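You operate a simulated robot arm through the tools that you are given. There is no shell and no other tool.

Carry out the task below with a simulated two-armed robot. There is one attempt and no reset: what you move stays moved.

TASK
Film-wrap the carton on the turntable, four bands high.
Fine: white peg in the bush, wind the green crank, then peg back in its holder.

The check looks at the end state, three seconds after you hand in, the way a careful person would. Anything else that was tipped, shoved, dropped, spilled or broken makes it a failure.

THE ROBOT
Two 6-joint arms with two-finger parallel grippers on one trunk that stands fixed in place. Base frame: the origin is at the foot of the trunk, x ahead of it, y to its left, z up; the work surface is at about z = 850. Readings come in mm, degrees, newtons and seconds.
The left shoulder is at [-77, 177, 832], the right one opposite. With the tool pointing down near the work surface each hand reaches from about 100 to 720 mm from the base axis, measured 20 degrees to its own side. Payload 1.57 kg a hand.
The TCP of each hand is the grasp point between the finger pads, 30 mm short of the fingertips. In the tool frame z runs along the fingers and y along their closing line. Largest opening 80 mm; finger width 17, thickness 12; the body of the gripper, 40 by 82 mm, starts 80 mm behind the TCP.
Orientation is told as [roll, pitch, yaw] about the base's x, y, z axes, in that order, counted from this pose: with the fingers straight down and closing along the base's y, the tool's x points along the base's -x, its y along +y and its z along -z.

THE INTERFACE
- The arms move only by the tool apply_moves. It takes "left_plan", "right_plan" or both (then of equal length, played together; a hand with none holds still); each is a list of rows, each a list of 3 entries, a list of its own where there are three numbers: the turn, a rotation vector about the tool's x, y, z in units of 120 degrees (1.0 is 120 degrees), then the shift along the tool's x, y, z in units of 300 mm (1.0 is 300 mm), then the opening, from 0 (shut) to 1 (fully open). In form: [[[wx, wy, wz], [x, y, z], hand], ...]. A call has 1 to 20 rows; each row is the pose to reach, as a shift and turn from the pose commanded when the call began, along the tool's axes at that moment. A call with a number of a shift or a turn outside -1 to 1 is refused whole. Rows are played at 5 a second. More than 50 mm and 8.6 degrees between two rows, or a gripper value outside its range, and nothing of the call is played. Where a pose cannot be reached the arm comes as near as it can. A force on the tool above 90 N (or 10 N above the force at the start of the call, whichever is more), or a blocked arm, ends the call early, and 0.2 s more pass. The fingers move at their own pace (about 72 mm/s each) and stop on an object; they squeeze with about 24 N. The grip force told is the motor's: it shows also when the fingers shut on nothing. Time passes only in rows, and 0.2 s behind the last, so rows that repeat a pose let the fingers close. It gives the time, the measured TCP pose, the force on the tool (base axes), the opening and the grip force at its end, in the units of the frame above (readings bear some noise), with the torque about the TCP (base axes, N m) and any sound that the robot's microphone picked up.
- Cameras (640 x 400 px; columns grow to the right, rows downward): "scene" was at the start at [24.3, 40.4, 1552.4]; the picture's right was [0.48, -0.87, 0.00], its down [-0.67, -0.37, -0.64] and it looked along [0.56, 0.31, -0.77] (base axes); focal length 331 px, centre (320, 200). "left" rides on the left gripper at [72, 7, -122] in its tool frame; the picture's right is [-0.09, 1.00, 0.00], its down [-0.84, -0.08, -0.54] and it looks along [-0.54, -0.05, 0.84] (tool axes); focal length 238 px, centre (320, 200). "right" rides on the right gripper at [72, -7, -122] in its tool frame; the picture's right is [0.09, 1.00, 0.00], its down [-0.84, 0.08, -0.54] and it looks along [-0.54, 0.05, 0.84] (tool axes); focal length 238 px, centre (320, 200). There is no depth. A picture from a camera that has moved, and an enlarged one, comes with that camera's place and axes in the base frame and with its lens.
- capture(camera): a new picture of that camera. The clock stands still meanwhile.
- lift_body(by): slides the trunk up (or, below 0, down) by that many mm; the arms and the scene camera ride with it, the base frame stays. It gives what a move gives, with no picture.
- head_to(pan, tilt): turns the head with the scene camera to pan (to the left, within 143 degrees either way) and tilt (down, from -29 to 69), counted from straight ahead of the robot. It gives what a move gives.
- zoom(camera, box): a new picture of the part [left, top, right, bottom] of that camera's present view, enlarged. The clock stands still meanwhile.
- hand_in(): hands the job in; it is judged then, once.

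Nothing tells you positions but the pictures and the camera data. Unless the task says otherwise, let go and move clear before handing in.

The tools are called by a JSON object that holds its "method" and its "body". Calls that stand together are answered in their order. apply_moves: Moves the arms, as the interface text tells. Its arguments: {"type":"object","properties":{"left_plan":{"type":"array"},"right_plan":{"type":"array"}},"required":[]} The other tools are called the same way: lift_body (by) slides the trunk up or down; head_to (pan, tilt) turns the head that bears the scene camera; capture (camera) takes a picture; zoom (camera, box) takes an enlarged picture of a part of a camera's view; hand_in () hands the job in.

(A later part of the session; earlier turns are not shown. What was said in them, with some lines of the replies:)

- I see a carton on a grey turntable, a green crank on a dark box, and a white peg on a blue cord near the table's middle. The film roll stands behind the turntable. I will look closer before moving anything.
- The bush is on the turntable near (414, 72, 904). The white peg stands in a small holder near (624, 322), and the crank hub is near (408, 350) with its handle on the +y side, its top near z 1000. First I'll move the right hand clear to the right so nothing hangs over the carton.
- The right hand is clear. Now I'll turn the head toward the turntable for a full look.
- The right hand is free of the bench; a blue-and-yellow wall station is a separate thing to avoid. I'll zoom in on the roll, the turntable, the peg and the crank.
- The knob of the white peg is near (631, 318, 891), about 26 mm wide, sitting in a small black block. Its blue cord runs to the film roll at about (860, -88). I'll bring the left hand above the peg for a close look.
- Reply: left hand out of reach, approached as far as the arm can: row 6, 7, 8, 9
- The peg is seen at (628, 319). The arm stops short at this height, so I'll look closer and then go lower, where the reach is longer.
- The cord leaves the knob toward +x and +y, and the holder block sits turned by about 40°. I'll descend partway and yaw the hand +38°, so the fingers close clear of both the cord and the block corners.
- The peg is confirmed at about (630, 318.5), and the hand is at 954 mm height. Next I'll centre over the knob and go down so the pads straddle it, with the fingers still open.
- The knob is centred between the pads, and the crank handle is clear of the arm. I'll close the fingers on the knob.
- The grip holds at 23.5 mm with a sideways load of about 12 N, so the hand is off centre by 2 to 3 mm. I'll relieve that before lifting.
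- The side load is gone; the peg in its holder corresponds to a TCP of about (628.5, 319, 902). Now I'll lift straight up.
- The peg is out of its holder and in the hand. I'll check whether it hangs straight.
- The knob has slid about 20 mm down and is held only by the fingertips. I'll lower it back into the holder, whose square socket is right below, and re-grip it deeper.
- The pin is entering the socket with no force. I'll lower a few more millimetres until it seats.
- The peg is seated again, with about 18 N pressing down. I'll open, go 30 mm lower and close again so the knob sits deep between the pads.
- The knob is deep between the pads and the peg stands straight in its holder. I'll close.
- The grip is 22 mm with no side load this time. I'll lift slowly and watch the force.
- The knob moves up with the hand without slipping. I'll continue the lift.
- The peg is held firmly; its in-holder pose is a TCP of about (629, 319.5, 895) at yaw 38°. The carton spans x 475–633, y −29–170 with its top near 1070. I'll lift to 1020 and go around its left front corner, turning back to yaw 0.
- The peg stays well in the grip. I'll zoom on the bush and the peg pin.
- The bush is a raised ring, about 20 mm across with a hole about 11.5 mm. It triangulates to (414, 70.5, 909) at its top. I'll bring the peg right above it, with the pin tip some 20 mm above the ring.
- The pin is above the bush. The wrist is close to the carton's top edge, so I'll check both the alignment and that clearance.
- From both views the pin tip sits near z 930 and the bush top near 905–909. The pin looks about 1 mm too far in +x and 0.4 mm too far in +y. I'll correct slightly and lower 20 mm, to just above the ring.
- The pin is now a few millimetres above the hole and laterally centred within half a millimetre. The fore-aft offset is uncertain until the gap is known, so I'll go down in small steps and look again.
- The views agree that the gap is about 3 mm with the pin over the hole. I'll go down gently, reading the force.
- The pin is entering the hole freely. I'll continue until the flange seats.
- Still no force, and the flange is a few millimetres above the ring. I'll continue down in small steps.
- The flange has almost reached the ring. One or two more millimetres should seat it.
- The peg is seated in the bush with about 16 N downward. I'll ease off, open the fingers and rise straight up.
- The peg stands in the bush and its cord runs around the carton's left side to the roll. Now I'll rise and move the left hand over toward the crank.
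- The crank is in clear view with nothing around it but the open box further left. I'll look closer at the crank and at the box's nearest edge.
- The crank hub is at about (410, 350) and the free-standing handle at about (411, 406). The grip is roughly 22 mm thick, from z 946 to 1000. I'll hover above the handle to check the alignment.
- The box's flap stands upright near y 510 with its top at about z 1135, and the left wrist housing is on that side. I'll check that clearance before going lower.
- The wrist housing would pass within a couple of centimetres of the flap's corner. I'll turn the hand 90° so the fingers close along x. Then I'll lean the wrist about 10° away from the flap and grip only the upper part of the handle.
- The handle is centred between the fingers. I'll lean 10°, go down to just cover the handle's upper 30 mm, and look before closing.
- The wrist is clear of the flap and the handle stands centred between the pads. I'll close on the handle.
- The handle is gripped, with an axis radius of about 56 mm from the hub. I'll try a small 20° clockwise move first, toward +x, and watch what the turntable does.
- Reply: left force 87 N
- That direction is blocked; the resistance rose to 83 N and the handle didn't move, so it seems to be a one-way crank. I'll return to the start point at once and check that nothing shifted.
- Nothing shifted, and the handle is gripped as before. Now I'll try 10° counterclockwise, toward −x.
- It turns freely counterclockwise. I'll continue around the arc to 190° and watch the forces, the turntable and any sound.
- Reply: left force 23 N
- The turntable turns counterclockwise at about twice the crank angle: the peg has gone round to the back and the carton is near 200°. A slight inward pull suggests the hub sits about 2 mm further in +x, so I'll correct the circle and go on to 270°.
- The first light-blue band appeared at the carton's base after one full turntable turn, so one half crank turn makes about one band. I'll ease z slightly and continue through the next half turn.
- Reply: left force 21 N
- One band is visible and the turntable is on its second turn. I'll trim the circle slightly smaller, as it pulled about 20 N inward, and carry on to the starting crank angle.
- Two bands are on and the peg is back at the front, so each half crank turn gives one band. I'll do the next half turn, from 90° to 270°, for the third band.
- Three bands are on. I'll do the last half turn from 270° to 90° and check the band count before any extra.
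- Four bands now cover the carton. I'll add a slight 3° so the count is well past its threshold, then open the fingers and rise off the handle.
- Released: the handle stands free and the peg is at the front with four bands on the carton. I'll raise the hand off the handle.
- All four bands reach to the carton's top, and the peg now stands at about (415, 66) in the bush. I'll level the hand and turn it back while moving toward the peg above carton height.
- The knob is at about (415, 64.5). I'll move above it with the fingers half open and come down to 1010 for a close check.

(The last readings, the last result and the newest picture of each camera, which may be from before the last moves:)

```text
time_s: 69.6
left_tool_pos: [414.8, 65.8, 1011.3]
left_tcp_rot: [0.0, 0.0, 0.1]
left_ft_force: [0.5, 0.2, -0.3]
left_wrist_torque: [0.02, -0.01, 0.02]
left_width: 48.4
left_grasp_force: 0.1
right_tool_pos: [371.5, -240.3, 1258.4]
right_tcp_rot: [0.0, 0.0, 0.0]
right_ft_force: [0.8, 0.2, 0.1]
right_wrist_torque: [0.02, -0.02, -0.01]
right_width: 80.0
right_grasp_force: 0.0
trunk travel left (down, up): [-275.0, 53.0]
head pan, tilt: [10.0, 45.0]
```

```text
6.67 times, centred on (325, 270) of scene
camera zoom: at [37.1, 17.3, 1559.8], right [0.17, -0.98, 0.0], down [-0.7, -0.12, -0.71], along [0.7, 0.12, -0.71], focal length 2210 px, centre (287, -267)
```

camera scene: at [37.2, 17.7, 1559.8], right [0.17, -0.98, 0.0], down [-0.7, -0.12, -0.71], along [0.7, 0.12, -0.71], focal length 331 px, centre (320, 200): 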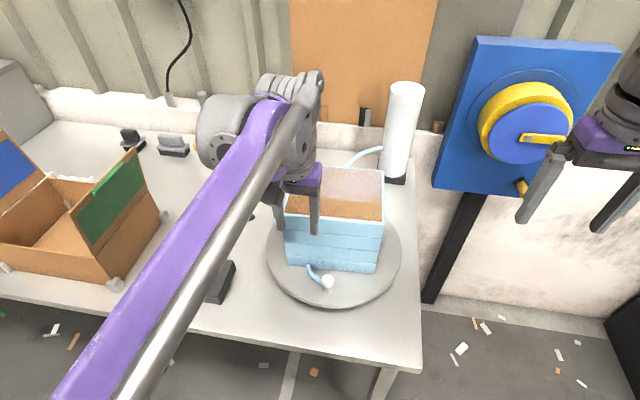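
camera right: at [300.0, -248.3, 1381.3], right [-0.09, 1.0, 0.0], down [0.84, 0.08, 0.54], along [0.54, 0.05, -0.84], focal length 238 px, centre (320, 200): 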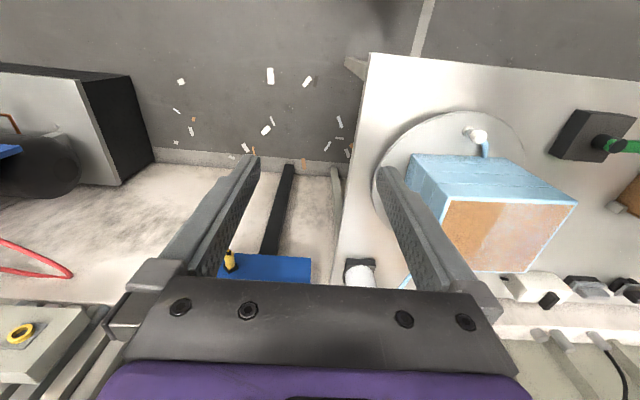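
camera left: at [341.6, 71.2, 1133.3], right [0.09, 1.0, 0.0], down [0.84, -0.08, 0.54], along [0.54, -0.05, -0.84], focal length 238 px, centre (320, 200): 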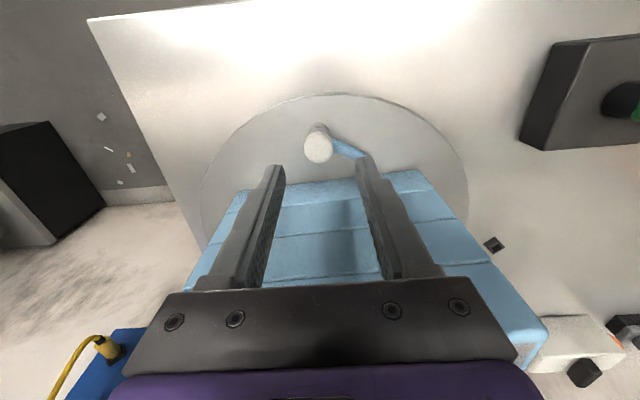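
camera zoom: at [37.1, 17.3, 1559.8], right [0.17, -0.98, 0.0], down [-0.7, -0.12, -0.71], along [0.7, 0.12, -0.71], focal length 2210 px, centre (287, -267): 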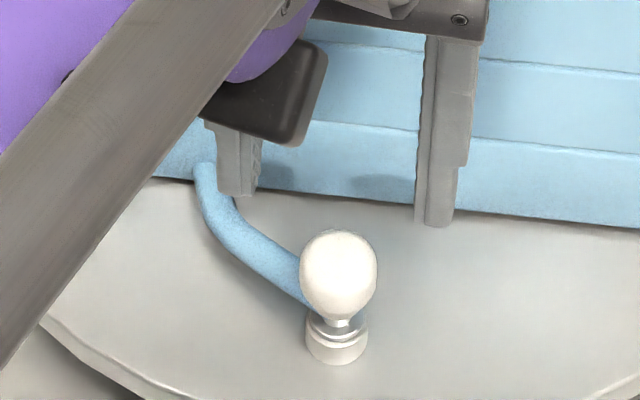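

The cord leaves the knob toward +y, so I'll yaw 38° again to keep the finger off it; that leaves about 13 mm to the carton. I'll turn at this height first, then descend with the fingers open 48 mm.

{"method": "apply_moves", "body": {"left_plan": [[[0, 0, -0.0633], [-0.0007, -0.0037, 0], 0.6], [[0, 0, -0.1267], [-0.0007, -0.0037, 0], 0.6], [[0, 0, -0.19], [-0.0007, -0.0037, 0], 0.6], [[0, 0, -0.2533], [-0.0007, -0.0037, 0.02], 0.6], [[0, 0, -0.3167], [-0.0007, -0.0037, 0.06], 0.6], [[0, 0, -0.3167], [-0.0007, -0.0037, 0.11], 0.6], [[0, 0, -0.3167], [-0.0007, -0.0037, 0.11], 0.6]]}}

{"method": "capture", "body": {"camera": "left"}}

{"method": "zoom", "body": {"camera": "scene", "box": [280, 170, 380, 300]}}

{"method": "zoom", "body": {"camera": "right", "box": [400, 80, 640, 280]}}

```text
time_s: 71.2
left_tool_pos: [414.2, 65.0, 977.7]
left_tcp_rot: [0.0, 0.1, 38.0]
left_ft_force: [-0.2, -0.9, 0.2]
left_wrist_torque: [-0.02, -0.02, -0.03]
left_width: 47.9
left_grasp_force: 0.1
right_tool_pos: [372.4, -242.1, 1258.0]
right_tcp_rot: [0.0, 0.0, 0.1]
right_ft_force: [0.0, 0.4, 0.8]
right_wrist_torque: [0.02, -0.01, 0.0]
right_width: 79.8
right_grasp_force: 0.1
trunk travel left (down, up): [-275.0, 53.0]
head pan, tilt: [10.0, 45.0]
```

```text
taken
camera left: at [353.2, 24.5, 1099.7], right [-0.54, 0.84, 0.0], down [0.71, 0.46, 0.54], along [0.46, 0.29, -0.84], focal length 238 px, centre (320, 200)
```

left: 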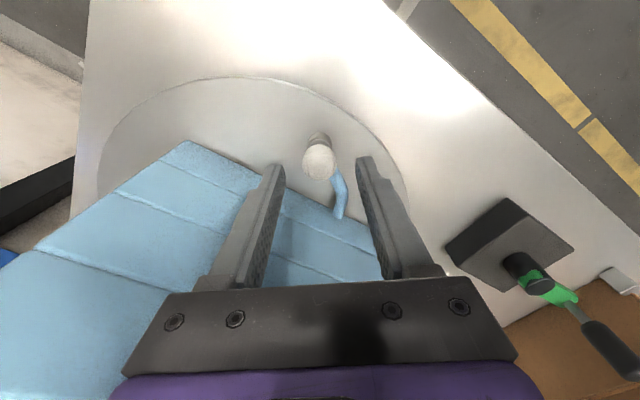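

```text
3.08 times, centred on (330, 235) of scene
camera zoom: at [37.2, 17.3, 1559.8], right [0.17, -0.98, 0.0], down [-0.7, -0.12, -0.71], along [0.7, 0.12, -0.71], focal length 1020 px, centre (289, 92)
```

zoom: 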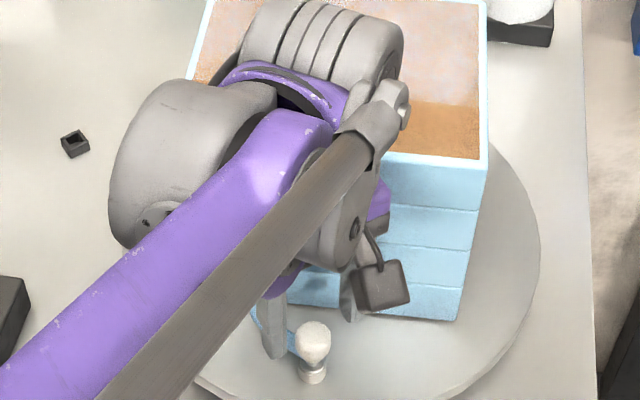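

```text
2.00 times, centred on (520, 180) of right
camera zoom: at [299.8, -248.3, 1381.4], right [-0.09, 1.0, 0.0], down [0.84, 0.08, 0.54], along [0.54, 0.05, -0.84], focal length 477 px, centre (-80, 240)
```

zoom: 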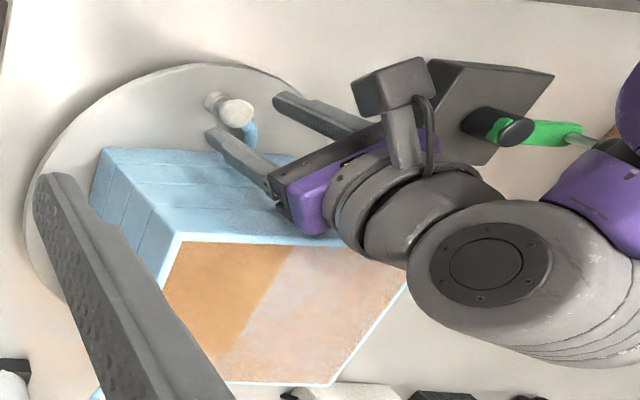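

The knob is centred under the hand and the gripper body keeps clear of the carton. I'll lower to grip height, about 939.

{"method": "apply_moves", "body": {"left_plan": [[[0, 0, 0], [0, 0, 0.04], 0.6], [[0, 0, 0], [0, 0, 0.08], 0.6], [[0, 0, 0], [0, 0, 0.11], 0.6], [[0, 0, 0], [0, 0, 0.1273], 0.6], [[0, 0, 0], [0, 0, 0.1273], 0.6]]}}

{"method": "zoom", "body": {"camera": "left", "box": [240, 100, 400, 240]}}

{"method": "zoom", "body": {"camera": "right", "box": [400, 80, 640, 280]}}

{"method": "zoom", "body": {"camera": "scene", "box": [280, 170, 380, 300]}}

```text
time_s: 72.4
left_tool_pos: [414.5, 63.7, 939.8]
left_tcp_rot: [0.0, 0.1, 38.0]
left_ft_force: [1.1, -0.6, -0.3]
left_wrist_torque: [0.02, 0.03, -0.02]
left_width: 48.0
left_grasp_force: 0.1
right_tool_pos: [372.1, -242.0, 1258.3]
right_tcp_rot: [-0.1, 0.0, 0.1]
right_ft_force: [-0.8, -0.3, 1.3]
right_wrist_torque: [0.0, -0.02, 0.0]
right_width: 80.3
right_grasp_force: 0.0
trunk travel left (down, up): [-275.0, 53.0]
head pan, tilt: [10.0, 45.0]
```

```text
2.86 times, centred on (320, 170) of left
camera zoom: at [353.1, 24.6, 1062.2], right [-0.54, 0.84, 0.0], down [0.71, 0.45, 0.54], along [0.46, 0.29, -0.84], focal length 681 px, centre (320, 286)
```

zoom: 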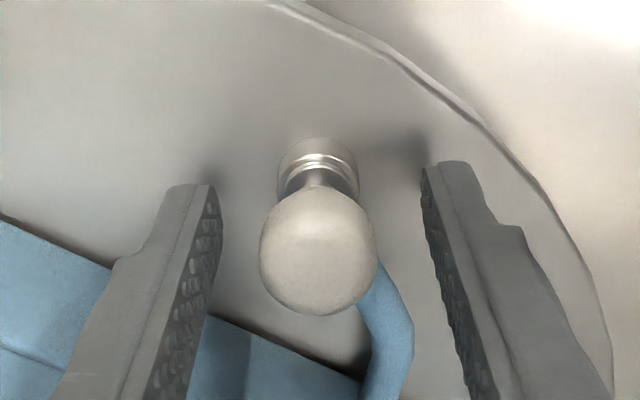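

```text
2.00 times, centred on (520, 180) of right
camera zoom: at [299.9, -248.3, 1381.4], right [-0.09, 1.0, 0.0], down [0.84, 0.08, 0.54], along [0.54, 0.05, -0.84], focal length 477 px, centre (-80, 240)
```

zoom: 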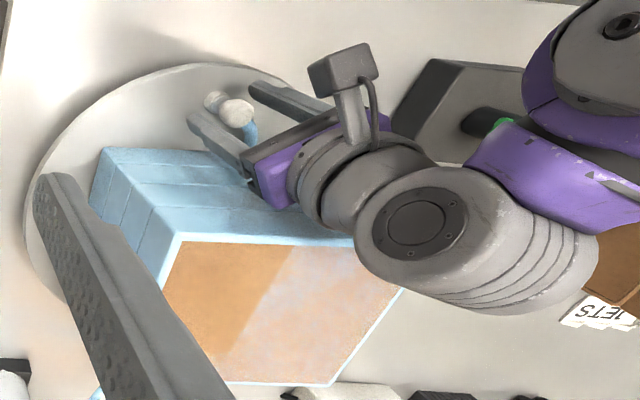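

```text
3.08 times, centred on (330, 235) of scene
camera zoom: at [37.3, 17.3, 1559.8], right [0.17, -0.98, 0.0], down [-0.7, -0.12, -0.71], along [0.7, 0.12, -0.71], focal length 1020 px, centre (289, 92)
```

zoom: 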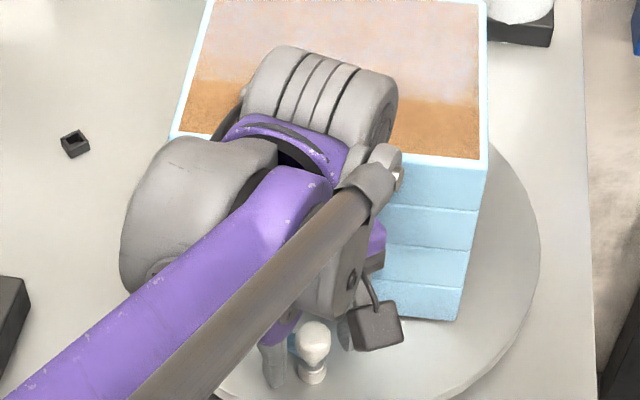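

The knob is centred between the pads and nothing touches the carton. I'll close on the knob.

{"method": "apply_moves", "body": {"left_plan": [[[0, 0, 0], [0, -0.0015, 0], 0.4], [[0, 0, 0], [0, -0.002, 0], 0.25], [[0, 0, 0], [0, -0.002, 0], 0.1], [[0, 0, 0], [0, -0.002, 0], 0.0], [[0, 0, 0], [0, -0.002, 0], 0.0]]}}

{"method": "zoom", "body": {"camera": "left", "box": [240, 100, 400, 240]}}

```text
time_s: 73.6
left_tool_pos: [414.0, 63.3, 939.7]
left_tcp_rot: [-0.1, 0.1, 38.1]
left_ft_force: [-0.3, 1.2, -0.8]
left_wrist_torque: [0.06, 0.05, 0.11]
left_width: 23.0
left_grasp_force: 23.6
right_tool_pos: [372.0, -240.9, 1258.4]
right_tcp_rot: [-0.1, 0.0, 0.0]
right_ft_force: [0.5, 0.1, 0.5]
right_wrist_torque: [-0.01, -0.01, -0.01]
right_width: 79.9
right_grasp_force: 0.0
trunk travel left (down, up): [-275.0, 53.0]
head pan, tilt: [10.0, 45.0]
```

```text
2.86 times, centred on (320, 170) of left
camera zoom: at [353.5, 24.1, 1062.2], right [-0.54, 0.84, 0.0], down [0.71, 0.45, 0.54], along [0.46, 0.29, -0.84], focal length 681 px, centre (320, 286)
```

zoom: 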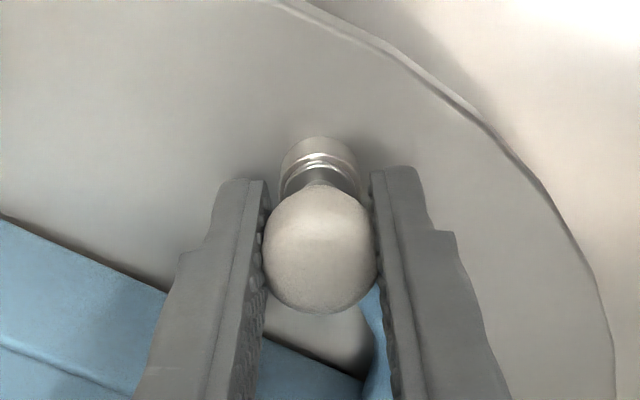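

The grip is 23 mm with no notable side load. I'll lift slowly, watching for slip.

{"method": "apply_moves", "body": {"left_plan": [[[0, 0, 0], [0, 0, -0.004], 0], [[0, 0, 0], [0, 0, -0.008], 0], [[0, 0, 0], [0, 0, -0.012], 0], [[0, 0, 0], [0, 0, -0.016], 0]]}}

{"method": "zoom", "body": {"camera": "left", "box": [240, 100, 400, 240]}}

```text
time_s: 74.6
left_tool_pos: [414.8, 63.1, 945.0]
left_tcp_rot: [0.1, 0.0, 38.0]
left_ft_force: [0.0, 0.4, -0.9]
left_wrist_torque: [0.01, 0.03, 0.05]
left_width: 22.0
left_grasp_force: 23.9
right_tool_pos: [372.0, -241.6, 1259.6]
right_tcp_rot: [0.1, 0.0, -0.1]
right_ft_force: [-0.5, 0.6, 0.1]
right_wrist_torque: [-0.02, -0.02, 0.0]
right_width: 80.0
right_grasp_force: 0.1
trunk travel left (down, up): [-275.0, 53.0]
head pan, tilt: [10.0, 45.0]
```

```text
2.86 times, centred on (320, 170) of left
camera zoom: at [353.7, 24.2, 1067.0], right [-0.54, 0.84, 0.0], down [0.71, 0.45, 0.54], along [0.46, 0.29, -0.84], focal length 681 px, centre (320, 286)
```

zoom: 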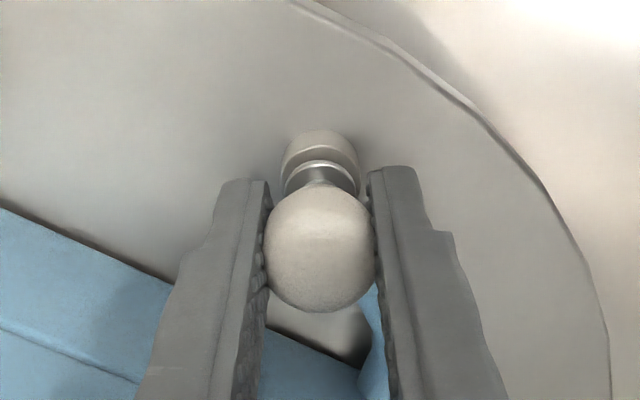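

The peg comes out with the hand. I'll keep lifting until it is well clear of the bush.

{"method": "apply_moves", "body": {"left_plan": [[[0, 0, 0], [0, 0, -0.008], 0], [[0, 0, 0], [0, 0, -0.017], 0], [[0, 0, 0], [0, 0, -0.027], 0], [[0, 0, 0], [0, 0, -0.04], 0], [[0, 0, 0], [0, 0, -0.055], 0], [[0, 0, 0], [0, 0, -0.075], 0], [[0, 0, 0], [0, 0, -0.1], 0], [[0, 0, 0], [0, 0, -0.13], 0], [[0, 0, 0], [0, 0, -0.165], 0], [[0, 0, 0], [0, 0, -0.2], 0], [[0, 0, 0], [0, 0, -0.25], 0]]}}

{"method": "zoom", "body": {"camera": "left", "box": [240, 100, 400, 240]}}

{"method": "capture", "body": {"camera": "scene"}}

{"method": "capture", "body": {"camera": "left"}}

```text
time_s: 77.0
left_tool_pos: [415.2, 64.2, 1019.3]
left_tcp_rot: [0.0, 0.0, 38.0]
left_ft_force: [0.0, -0.4, -0.2]
left_wrist_torque: [-0.02, -0.01, 0.02]
left_width: 22.3
left_grasp_force: 24.4
right_tool_pos: [371.2, -240.9, 1258.3]
right_tcp_rot: [0.0, -0.1, 0.0]
right_ft_force: [-0.1, 0.1, -0.3]
right_wrist_torque: [-0.02, 0.0, 0.0]
right_width: 79.9
right_grasp_force: 0.0
trunk travel left (down, up): [-275.0, 53.0]
head pan, tilt: [10.0, 45.0]
```

```text
2.86 times, centred on (320, 170) of left
camera zoom: at [353.7, 23.9, 1142.5], right [-0.54, 0.84, 0.0], down [0.71, 0.45, 0.54], along [0.46, 0.29, -0.84], focal length 681 px, centre (320, 286)
```

zoom: 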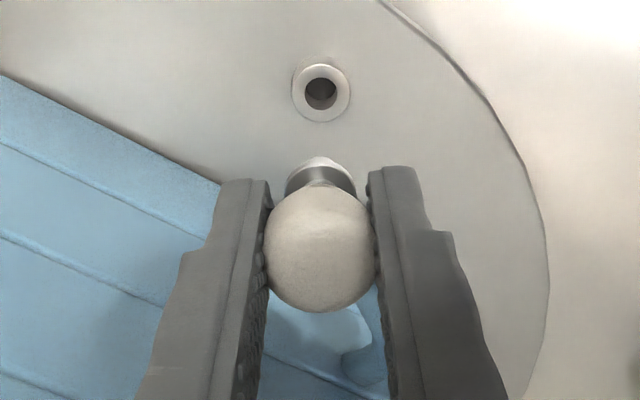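

```text
taken
camera scene: at [37.1, 17.3, 1559.8], right [0.17, -0.98, 0.0], down [-0.7, -0.12, -0.71], along [0.7, 0.12, -0.71], focal length 331 px, centre (320, 200)
```

scene: 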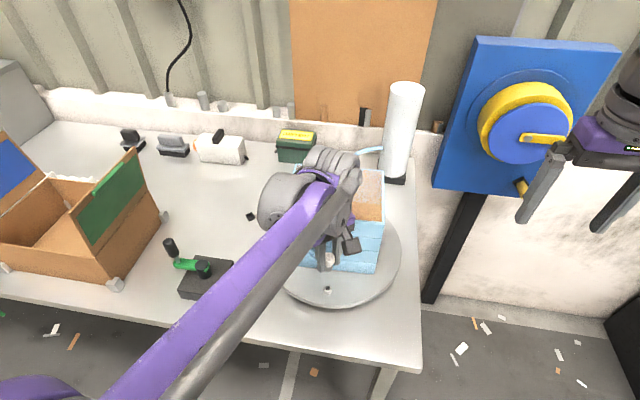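

```text
taken
camera left: at [353.7, 23.9, 1142.5], right [-0.54, 0.84, 0.0], down [0.71, 0.45, 0.54], along [0.46, 0.29, -0.84], focal length 238 px, centre (320, 200)
```

left: 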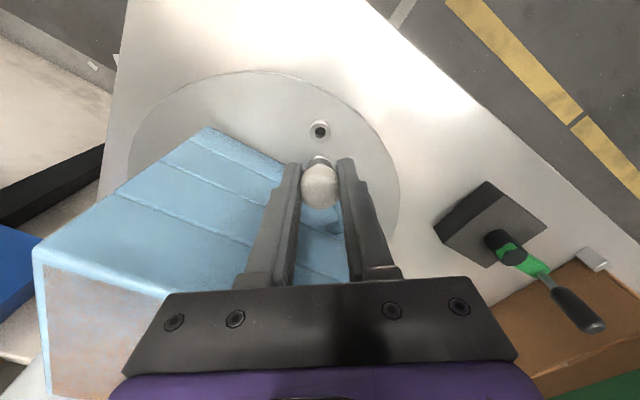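

The peg is firmly held and the bush is empty. I'll carry it back around the carton's left front corner toward the holder, keeping yaw 38°.

{"method": "apply_moves", "body": {"left_plan": [[[0, 0, 0], [-0.0498, 0.0821, -0.02], 0], [[0, 0, 0], [-0.0996, 0.1642, -0.035], 0], [[0, 0, 0], [-0.1493, 0.2463, -0.035], 0], [[0, 0, 0], [-0.2528, 0.2839, -0.035], 0], [[0, 0, 0], [-0.3563, 0.3215, -0.035], 0], [[0, 0, 0], [-0.4598, 0.3591, -0.035], 0], [[0, 0, 0], [-0.5632, 0.3967, -0.035], 0], [[0, 0, 0], [-0.5632, 0.3967, -0.035], 0]]}}

{"method": "capture", "body": {"camera": "left"}}

{"method": "capture", "body": {"camera": "scene"}}

```text
time_s: 78.8
left_tool_pos: [475.4, 261.7, 1029.1]
left_tcp_rot: [0.0, 0.0, 38.0]
left_ft_force: [-0.5, -0.3, 0.6]
left_wrist_torque: [-0.02, -0.02, -0.01]
left_width: 22.1
left_grasp_force: 23.9
right_tool_pos: [371.5, -242.9, 1258.9]
right_tcp_rot: [0.0, -0.1, 0.0]
right_ft_force: [-1.0, -0.3, -0.1]
right_wrist_torque: [0.02, -0.02, 0.01]
right_width: 80.3
right_grasp_force: 0.1
trunk travel left (down, up): [-275.0, 53.0]
head pan, tilt: [10.0, 45.0]
```

```text
taken
camera left: at [413.8, 221.9, 1152.0], right [-0.54, 0.84, 0.0], down [0.71, 0.45, 0.54], along [0.46, 0.29, -0.84], focal length 238 px, centre (320, 200)
```

left: 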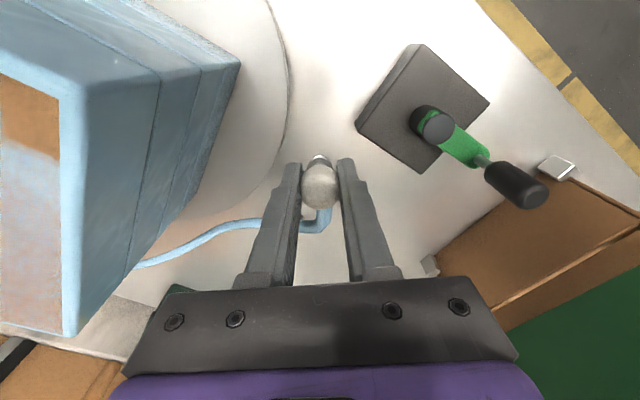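

```text
taken
camera scene: at [36.7, 16.8, 1559.8], right [0.17, -0.98, 0.0], down [-0.7, -0.12, -0.71], along [0.7, 0.12, -0.71], focal length 331 px, centre (320, 200)
```

scene: 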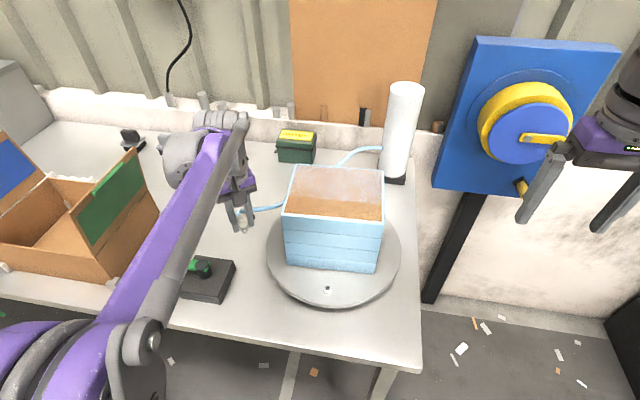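

I'm at the halfway point with the peg steady. Next I'll move over the holder at about z 960.

{"method": "apply_moves", "body": {"left_plan": [[[0, 0, 0], [-0.087, -0.0272, 0.03], 0], [[0, 0, 0], [-0.174, -0.0543, 0.06], 0], [[0, 0, 0], [-0.261, -0.0815, 0.09], 0], [[0, 0, 0], [-0.348, -0.1087, 0.12], 0], [[0, 0, 0], [-0.435, -0.1358, 0.15], 0], [[0, 0, 0], [-0.522, -0.163, 0.18], 0], [[0, 0, 0], [-0.522, -0.163, 0.2133], 0], [[0, 0, 0], [-0.522, -0.163, 0.2133], 0]]}}

{"method": "zoom", "body": {"camera": "left", "box": [280, 90, 360, 200]}}

{"method": "zoom", "body": {"camera": "scene", "box": [230, 170, 280, 225]}}

{"method": "capture", "body": {"camera": "scene"}}

```text
time_s: 80.6
left_tool_pos: [627.8, 320.3, 966.5]
left_tcp_rot: [0.0, 0.0, 38.0]
left_ft_force: [0.4, -0.3, -1.6]
left_wrist_torque: [-0.01, -0.02, 0.04]
left_width: 22.4
left_grasp_force: 24.2
right_tool_pos: [370.8, -241.7, 1258.1]
right_tcp_rot: [0.0, 0.0, 0.0]
right_ft_force: [0.2, 0.2, -0.3]
right_wrist_torque: [-0.04, -0.02, -0.03]
right_width: 80.2
right_grasp_force: 0.1
trunk travel left (down, up): [-275.0, 53.0]
head pan, tilt: [10.0, 45.0]
```

```text
3.64 times, centred on (320, 145) of left
camera zoom: at [567.2, 280.3, 1088.5], right [-0.54, 0.84, 0.0], down [0.71, 0.45, 0.54], along [0.46, 0.29, -0.84], focal length 867 px, centre (320, 400)
```

zoom: 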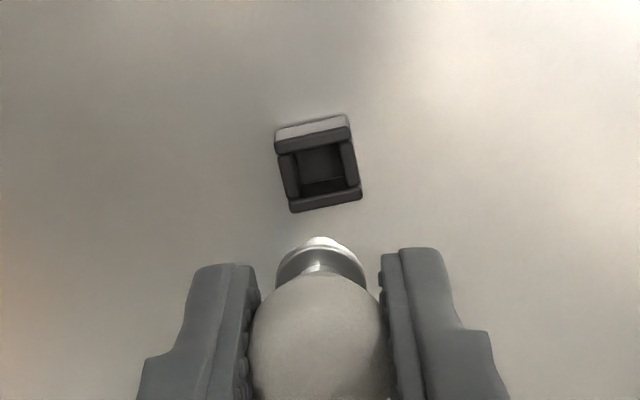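

```text
7.27 times, centred on (255, 198) of scene
camera zoom: at [37.8, 17.5, 1559.8], right [0.17, -0.98, 0.0], down [-0.7, -0.12, -0.71], along [0.7, 0.12, -0.71], focal length 2410 px, centre (793, 218)
```

zoom: 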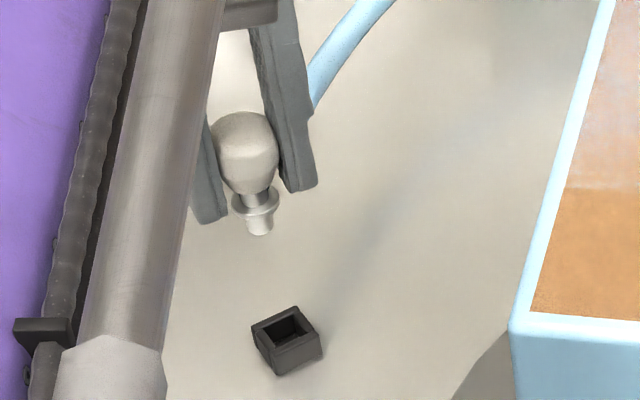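

```text
taken
camera scene: at [37.8, 17.5, 1559.8], right [0.17, -0.98, 0.0], down [-0.7, -0.12, -0.71], along [0.7, 0.12, -0.71], focal length 331 px, centre (320, 200)
```

scene: 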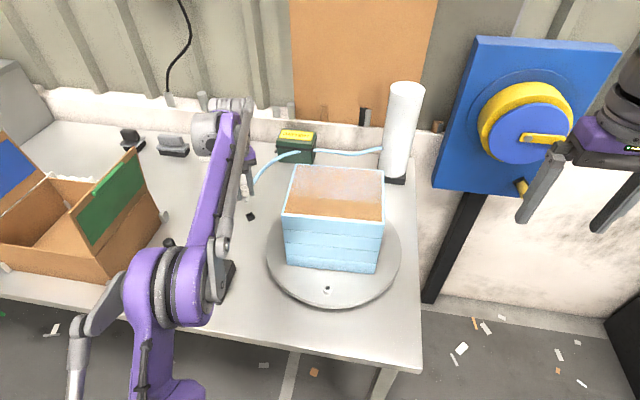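

The cord and film look right, with the four bands staying on the carton. The peg is above its holder, so I'll lower to just above the socket and check alignment.

{"method": "apply_moves", "body": {"left_plan": [[[0, 0, 0], [-0.002, 0, 0.04], 0], [[0, 0, 0], [-0.003, 0, 0.08], 0], [[0, 0, 0], [-0.003, 0, 0.12], 0], [[0, 0, 0], [-0.003, 0, 0.145], 0], [[0, 0, 0], [-0.003, 0, 0.145], 0]]}}

{"method": "zoom", "body": {"camera": "left", "box": [290, 115, 350, 195]}}

{"method": "zoom", "body": {"camera": "scene", "box": [235, 185, 275, 225]}}

```text
time_s: 81.8
left_tool_pos: [629.1, 319.8, 923.3]
left_tcp_rot: [0.0, 0.0, 38.0]
left_ft_force: [0.2, 0.2, 0.2]
left_wrist_torque: [-0.03, 0.01, 0.0]
left_width: 22.2
left_grasp_force: 24.0
right_tool_pos: [372.2, -241.4, 1257.8]
right_tcp_rot: [0.1, 0.0, 0.0]
right_ft_force: [0.9, 1.2, 0.5]
right_wrist_torque: [0.0, -0.03, -0.01]
right_width: 79.8
right_grasp_force: 0.0
trunk travel left (down, up): [-275.0, 53.0]
head pan, tilt: [10.0, 45.0]
```

```text
5.00 times, centred on (320, 155) of left
camera zoom: at [567.2, 280.4, 1045.0], right [-0.54, 0.84, 0.0], down [0.71, 0.45, 0.54], along [0.46, 0.29, -0.84], focal length 1192 px, centre (320, 425)
```

zoom: 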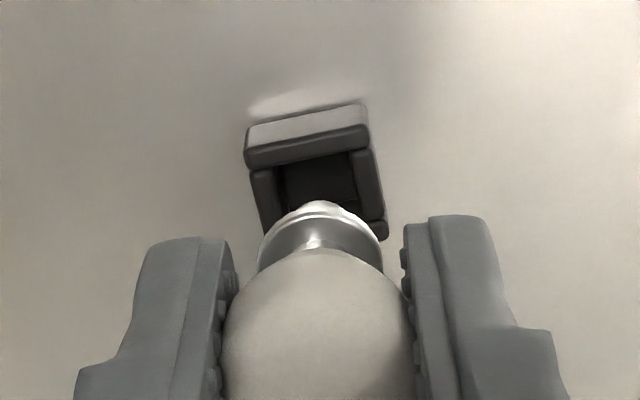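

```text
10.00 times, centred on (255, 205) of scene
camera zoom: at [37.2, 17.3, 1559.8], right [0.17, -0.98, 0.0], down [-0.7, -0.12, -0.71], along [0.7, 0.12, -0.71], focal length 3314 px, centre (970, 150)
```

zoom: 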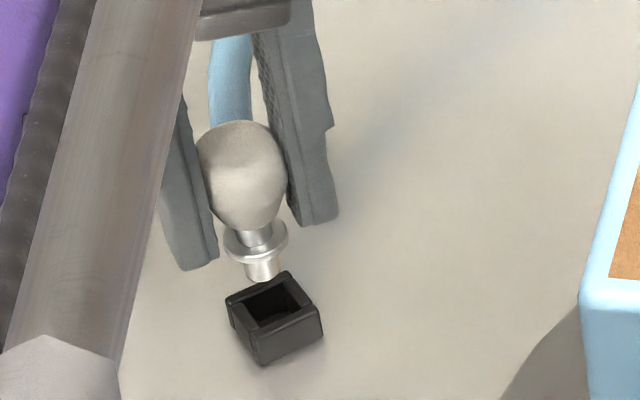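

The pin lines up with the socket much as in my first re-seating. I'll lower gently in small steps.

{"method": "apply_moves", "body": {"left_plan": [[[0, 0, 0], [0, -0.001, 0.012], 0], [[0, 0, 0], [0, -0.002, 0.024], 0], [[0, 0, 0], [0, -0.002, 0.036], 0], [[0, 0, 0], [0, -0.002, 0.048], 0]]}}

{"method": "zoom", "body": {"camera": "left", "box": [290, 115, 350, 195]}}

{"method": "zoom", "body": {"camera": "scene", "box": [235, 185, 275, 225]}}

```text
time_s: 82.8
left_tool_pos: [629.2, 319.8, 907.0]
left_tcp_rot: [0.1, 0.0, 37.9]
left_ft_force: [-0.7, 0.9, -0.3]
left_wrist_torque: [0.0, -0.01, 0.01]
left_width: 22.3
left_grasp_force: 24.1
right_tool_pos: [371.5, -240.7, 1259.3]
right_tcp_rot: [0.0, 0.0, 0.0]
right_ft_force: [-1.5, 0.1, 0.2]
right_wrist_torque: [0.0, -0.01, -0.02]
right_width: 80.0
right_grasp_force: 0.0
trunk travel left (down, up): [-275.0, 53.0]
head pan, tilt: [10.0, 45.0]
```

```text
5.00 times, centred on (320, 155) of left
camera zoom: at [567.7, 279.9, 1030.2], right [-0.54, 0.84, 0.0], down [0.71, 0.45, 0.54], along [0.46, 0.29, -0.84], focal length 1192 px, centre (320, 425)
```

zoom: 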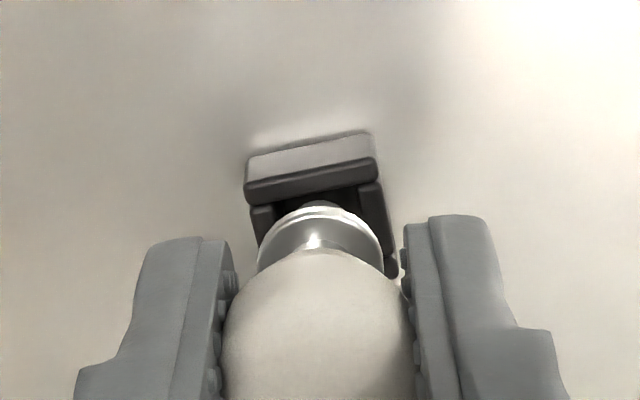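

```text
10.00 times, centred on (255, 205) of scene
camera zoom: at [37.4, 17.4, 1559.8], right [0.17, -0.98, 0.0], down [-0.7, -0.12, -0.71], along [0.7, 0.12, -0.71], focal length 3314 px, centre (970, 150)
```

zoom: 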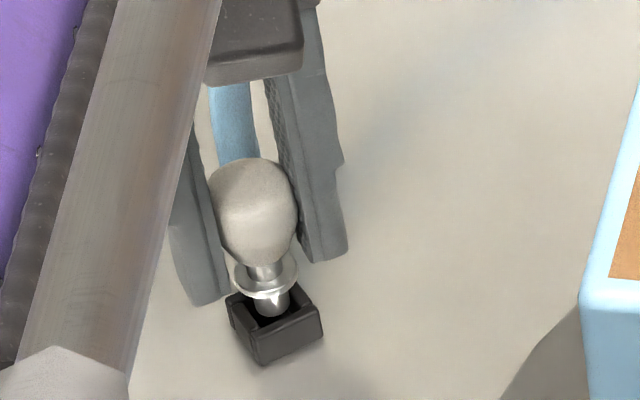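

The pin is going into the socket with no contact force. I'll continue in small steps until it seats.

{"method": "apply_moves", "body": {"left_plan": [[[0, 0, 0], [0, 0, 0.008], 0], [[0, 0, 0], [0, 0, 0.015], 0], [[0, 0, 0], [0, 0, 0.021], 0], [[0, 0, 0], [0, 0, 0.026], 0]]}}

{"method": "zoom", "body": {"camera": "scene", "box": [235, 185, 275, 225]}}

{"method": "zoom", "body": {"camera": "left", "box": [290, 115, 350, 195]}}

```text
time_s: 83.8
left_tool_pos: [628.7, 318.9, 900.3]
left_tcp_rot: [0.0, 0.0, 38.0]
left_ft_force: [0.4, -0.4, -0.5]
left_wrist_torque: [0.02, 0.0, -0.03]
left_width: 22.3
left_grasp_force: 24.1
right_tool_pos: [372.1, -242.0, 1258.7]
right_tcp_rot: [0.0, 0.0, 0.0]
right_ft_force: [0.6, -0.9, -0.9]
right_wrist_torque: [0.0, 0.02, 0.0]
right_width: 80.1
right_grasp_force: 0.1
trunk travel left (down, up): [-275.0, 53.0]
head pan, tilt: [10.0, 45.0]
```

```text
10.00 times, centred on (255, 205) of scene
camera zoom: at [37.4, 17.4, 1559.8], right [0.17, -0.98, 0.0], down [-0.7, -0.12, -0.71], along [0.7, 0.12, -0.71], focal length 3314 px, centre (970, 150)
```

zoom: 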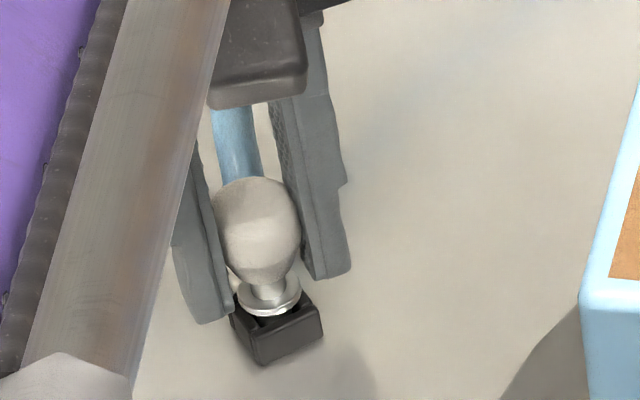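

```text
5.00 times, centred on (320, 155) of left
camera zoom: at [567.9, 280.1, 1022.5], right [-0.54, 0.84, 0.0], down [0.71, 0.45, 0.54], along [0.46, 0.29, -0.84], focal length 1192 px, centre (320, 425)
```

zoom: 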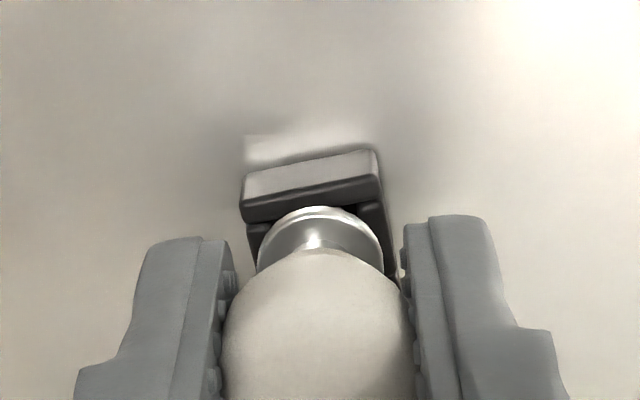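

{"method": "apply_moves", "body": {"left_plan": [[[0, 0, 0], [0, 0, 0.004], 0], [[0, 0, 0], [0, 0, 0.008], 0], [[0, 0, 0], [0, 0, 0.012], 0], [[0, 0, 0], [0, 0, 0.012], 0]]}}

{"method": "zoom", "body": {"camera": "scene", "box": [235, 185, 275, 225]}}

{"method": "zoom", "body": {"camera": "left", "box": [290, 115, 350, 195]}}

```text
time_s: 84.8
left_tool_pos: [629.9, 321.4, 896.2]
left_tcp_rot: [0.0, 0.0, 38.1]
left_ft_force: [4.1, 2.8, 3.9]
left_wrist_torque: [0.07, -0.19, -0.03]
left_width: 22.1
left_grasp_force: 23.9
right_tool_pos: [371.5, -241.3, 1257.7]
right_tcp_rot: [0.0, 0.0, 0.0]
right_ft_force: [-0.3, 0.0, 0.5]
right_wrist_torque: [0.02, -0.01, -0.01]
right_width: 80.0
right_grasp_force: 0.1
trunk travel left (down, up): [-275.0, 53.0]
head pan, tilt: [10.0, 45.0]
```

```text
10.00 times, centred on (255, 205) of scene
camera zoom: at [37.5, 17.5, 1559.8], right [0.17, -0.98, 0.0], down [-0.7, -0.12, -0.71], along [0.7, 0.12, -0.71], focal length 3314 px, centre (970, 150)
```

zoom: 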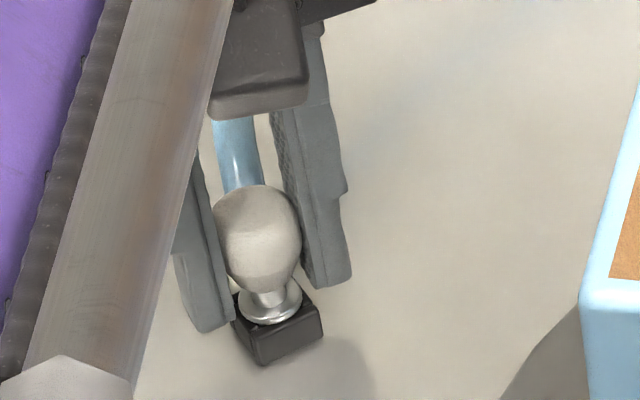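

```text
5.00 times, centred on (320, 155) of left
camera zoom: at [568.0, 280.5, 1018.8], right [-0.54, 0.84, 0.0], down [0.71, 0.45, 0.54], along [0.46, 0.29, -0.84], focal length 1192 px, centre (320, 425)
```

zoom: 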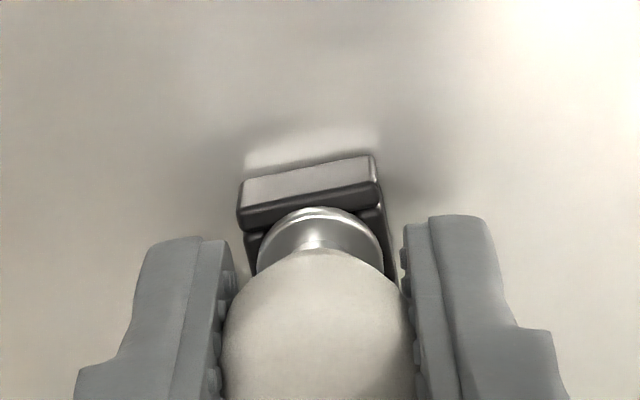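

There's light contact: 4 N up, and about 5 N sideways along −tool x. I'll shift about 1 mm that way and press a touch more to seat fully.

{"method": "apply_moves", "body": {"left_plan": [[[0, 0, 0], [-0.0033, 0, 0], 0], [[0, 0, 0], [-0.0033, 0, 0.003], 0], [[0, 0, 0], [-0.0033, 0, 0.006], 0], [[0, 0, 0], [-0.0033, 0, 0.006], 0]]}}

{"method": "zoom", "body": {"camera": "scene", "box": [235, 185, 275, 225]}}

{"method": "zoom", "body": {"camera": "left", "box": [290, 115, 350, 195]}}

```text
time_s: 85.8
left_tool_pos: [630.2, 320.0, 896.7]
left_tcp_rot: [-0.1, -0.2, 38.0]
left_ft_force: [-0.4, 0.7, 15.5]
left_wrist_torque: [-0.01, -0.01, -0.01]
left_width: 22.4
left_grasp_force: 23.6
right_tool_pos: [369.9, -242.8, 1259.5]
right_tcp_rot: [0.1, -0.1, 0.0]
right_ft_force: [-0.1, -0.6, 0.0]
right_wrist_torque: [0.0, -0.03, 0.02]
right_width: 79.9
right_grasp_force: 0.2
trunk travel left (down, up): [-275.0, 53.0]
head pan, tilt: [10.0, 45.0]
```

```text
10.00 times, centred on (255, 205) of scene
camera zoom: at [35.7, 16.6, 1560.0], right [0.17, -0.98, 0.0], down [-0.7, -0.12, -0.71], along [0.7, 0.12, -0.71], focal length 3314 px, centre (970, 150)
```

zoom: 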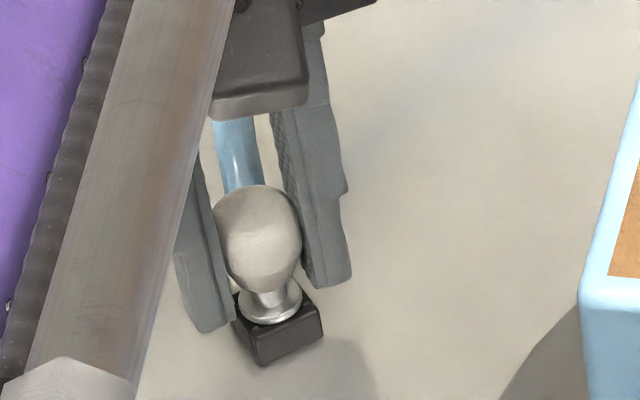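

```text
5.00 times, centred on (320, 155) of left
camera zoom: at [567.9, 280.4, 1018.6], right [-0.54, 0.84, 0.0], down [0.71, 0.45, 0.54], along [0.46, 0.29, -0.84], focal length 1192 px, centre (320, 425)
```

zoom: 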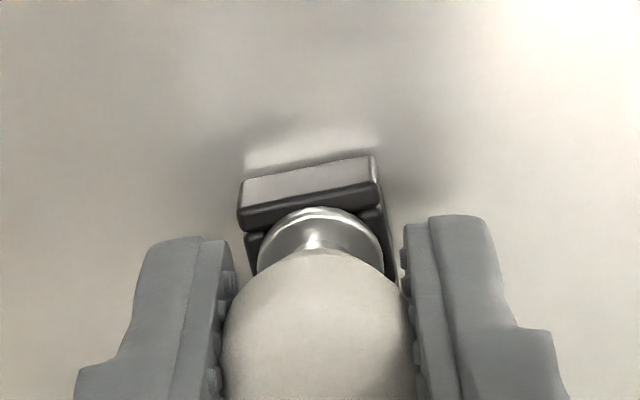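

Seated: 15 N straight down and no side load, as before the job began. I'll ease off, open and rise straight up.

{"method": "apply_moves", "body": {"left_plan": [[[0, 0, 0], [0, 0, -0.004], 0], [[0, 0, 0], [0, 0, -0.004], 0.4], [[0, 0, 0], [0, 0, -0.004], 0.6], [[0, 0, 0], [0, 0, -0.004], 0.65], [[0, 0, 0], [0, 0, -0.004], 0.65], [[0, 0, 0], [0, 0, -0.05], 0.65], [[0, 0, 0], [0, 0, -0.11], 0.65], [[0, 0, 0], [0, 0, -0.18], 0.65], [[0, 0, 0], [0, 0, -0.26], 0.65], [[0, 0, 0], [0, 0, -0.26], 0.65]]}}

{"method": "capture", "body": {"camera": "left"}}

{"method": "zoom", "body": {"camera": "left", "box": [280, 100, 360, 180]}}

{"method": "zoom", "body": {"camera": "scene", "box": [235, 185, 275, 225]}}

```text
time_s: 88.0
left_tool_pos: [631.3, 320.2, 972.3]
left_tcp_rot: [0.0, 0.0, 38.0]
left_ft_force: [-1.2, -0.7, 0.2]
left_wrist_torque: [0.02, 0.04, 0.01]
left_width: 52.0
left_grasp_force: 0.0
right_tool_pos: [372.2, -240.8, 1259.3]
right_tcp_rot: [-0.1, 0.0, 0.0]
right_ft_force: [0.4, -0.6, 0.6]
right_wrist_torque: [0.01, -0.01, -0.04]
right_width: 79.9
right_grasp_force: 0.1
trunk travel left (down, up): [-275.0, 53.0]
head pan, tilt: [10.0, 45.0]
```

```text
taken
camera left: at [569.4, 280.3, 1095.3], right [-0.54, 0.84, 0.0], down [0.71, 0.45, 0.54], along [0.46, 0.29, -0.84], focal length 238 px, centre (320, 200)
```

left: 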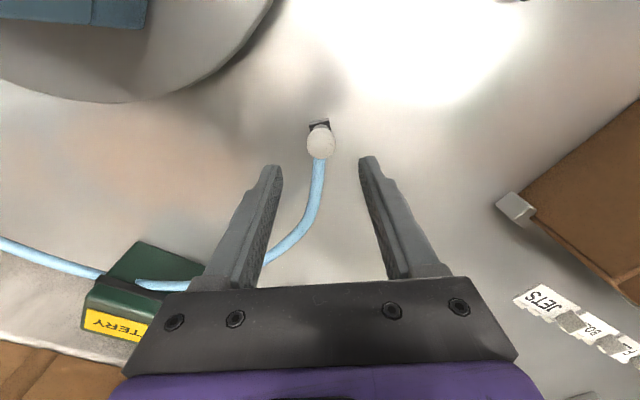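

```text
5.00 times, centred on (320, 140) of left
camera zoom: at [569.4, 280.3, 1095.3], right [-0.54, 0.84, 0.0], down [0.71, 0.45, 0.54], along [0.46, 0.29, -0.84], focal length 1192 px, centre (320, 500)
```

zoom: 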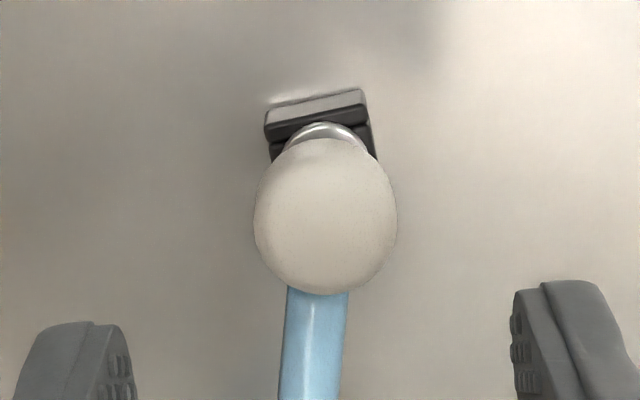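

```text
10.00 times, centred on (255, 205) of scene
camera zoom: at [37.5, 17.5, 1559.8], right [0.17, -0.98, 0.0], down [-0.7, -0.12, -0.71], along [0.7, 0.12, -0.71], focal length 3314 px, centre (970, 150)
```

zoom: 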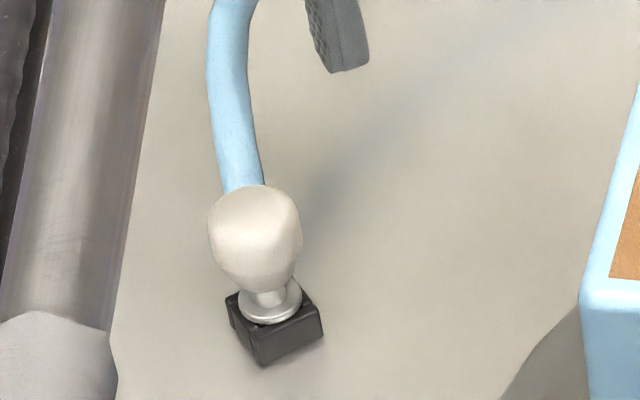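

The peg stands upright in its holder, with the cord as at the start. I'll move the left hand up and back, clear of everything, for a last look.

{"method": "apply_moves", "body": {"left_plan": [[[0, 0, 0], [0.03, 0.02, -0.07], 0.65], [[0, 0, 0], [0.09, 0.06, -0.14], 0.7], [[0, 0, 0], [0.16, 0.11, -0.21], 0.8], [[0, 0, 0], [0.24, 0.165, -0.28], 0.9], [[0, 0, 0], [0.32, 0.22, -0.35], 1], [[0, 0, 0], [0.4, 0.28, -0.42], 1], [[0, 0, 0], [0.47, 0.33, -0.49], 1], [[0, 0, 0], [0.54, 0.38, -0.56], 1], [[0, 0, 0], [0.6, 0.42, -0.62], 1], [[0, 0, 0], [0.6, 0.42, -0.62], 1]]}}

{"method": "capture", "body": {"camera": "scene"}}

{"method": "zoom", "body": {"camera": "scene", "box": [220, 130, 420, 310]}}

{"method": "capture", "body": {"camera": "left"}}

{"method": "capture", "body": {"camera": "right"}}

```text
time_s: 90.2
left_tool_pos: [410.7, 308.4, 1159.9]
left_tcp_rot: [0.0, 0.0, 38.0]
left_ft_force: [0.6, 0.4, 0.4]
left_wrist_torque: [-0.03, 0.04, 0.0]
left_width: 80.3
left_grasp_force: 0.2
right_tool_pos: [371.3, -240.9, 1258.6]
right_tcp_rot: [0.0, -0.1, -0.1]
right_ft_force: [-0.7, 0.2, 0.8]
right_wrist_torque: [0.01, -0.04, -0.02]
right_width: 79.7
right_grasp_force: 0.0
trunk travel left (down, up): [-275.0, 53.0]
head pan, tilt: [10.0, 45.0]
```

```text
taken
camera scene: at [37.9, 17.5, 1559.8], right [0.17, -0.98, 0.0], down [-0.7, -0.12, -0.71], along [0.7, 0.12, -0.71], focal length 331 px, centre (320, 200)
```

scene: 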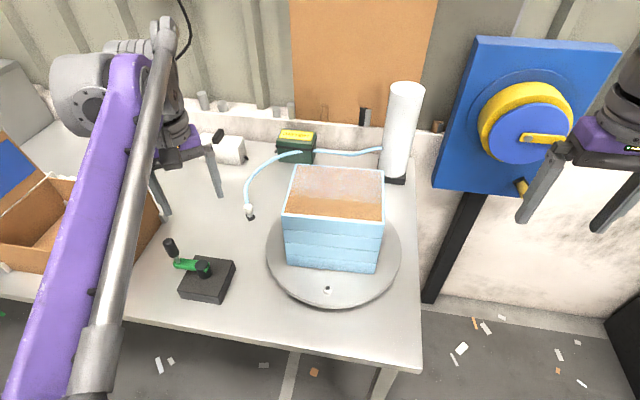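

```text
2.22 times, centred on (320, 220) of scene
camera zoom: at [37.9, 17.5, 1559.8], right [0.17, -0.98, 0.0], down [-0.7, -0.12, -0.71], along [0.7, 0.12, -0.71], focal length 736 px, centre (320, 156)
```

zoom: 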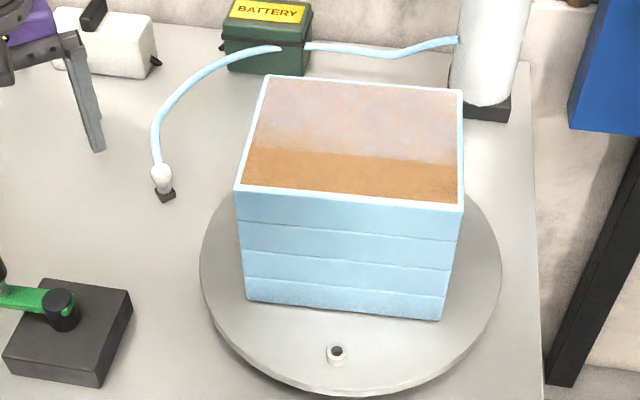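

```text
taken
camera left: at [349.0, 268.8, 1281.4], right [-0.54, 0.84, 0.0], down [0.71, 0.45, 0.54], along [0.46, 0.29, -0.84], focal length 238 px, centre (320, 200)
```

left: 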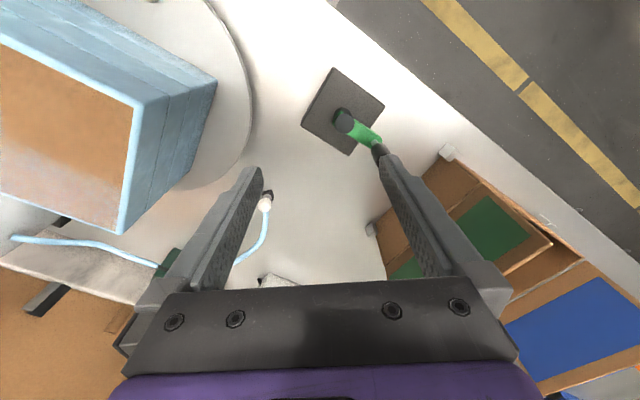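

```text
taken
camera right: at [300.5, -248.1, 1381.3], right [-0.09, 1.0, 0.0], down [0.84, 0.08, 0.54], along [0.54, 0.05, -0.84], focal length 238 px, centre (320, 200)
```

right: 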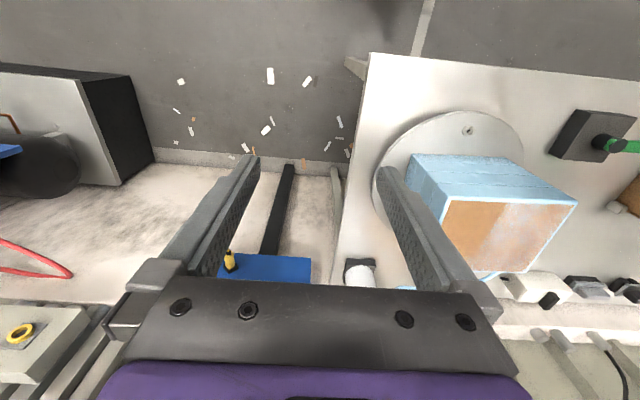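

The carton shows four bands right up to its top edge. The peg is upright in its holder, the bush is empty and the crank is at rest. Everything else stands as it did and both hands are clear, so I'm handing in.

{"method": "hand_in", "body": {}}

```text
The job is handed in.
```

The carton is film-wrapped four bands high, up to its top edge. The white peg is back upright in its holder, and I have handed the job in; no verdict came back.

- **Winding:** the crank only turns counterclockwise seen from above. I first pushed it the other way and it blocked at about 83 N. I backed off and saw nothing shifted. Each half turn of the crank gave one band, so I made two full turns. I added about 3° at the end, and the turntable drifted back a few degrees when I let go. All four bands stayed on.
- **Peg:** on the first lift out of the holder it slid in the fingers, so I seated it again and took a deeper grip. After that it went into the bush, came out and went back into its holder without trouble.
- **Surroundings:** in the final pictures nothing else on the bench looks moved or tipped. In the last overall picture the arm hides part of the open box. An earlier picture, taken as the peg reached its holder, shows the box and its flap unchanged.
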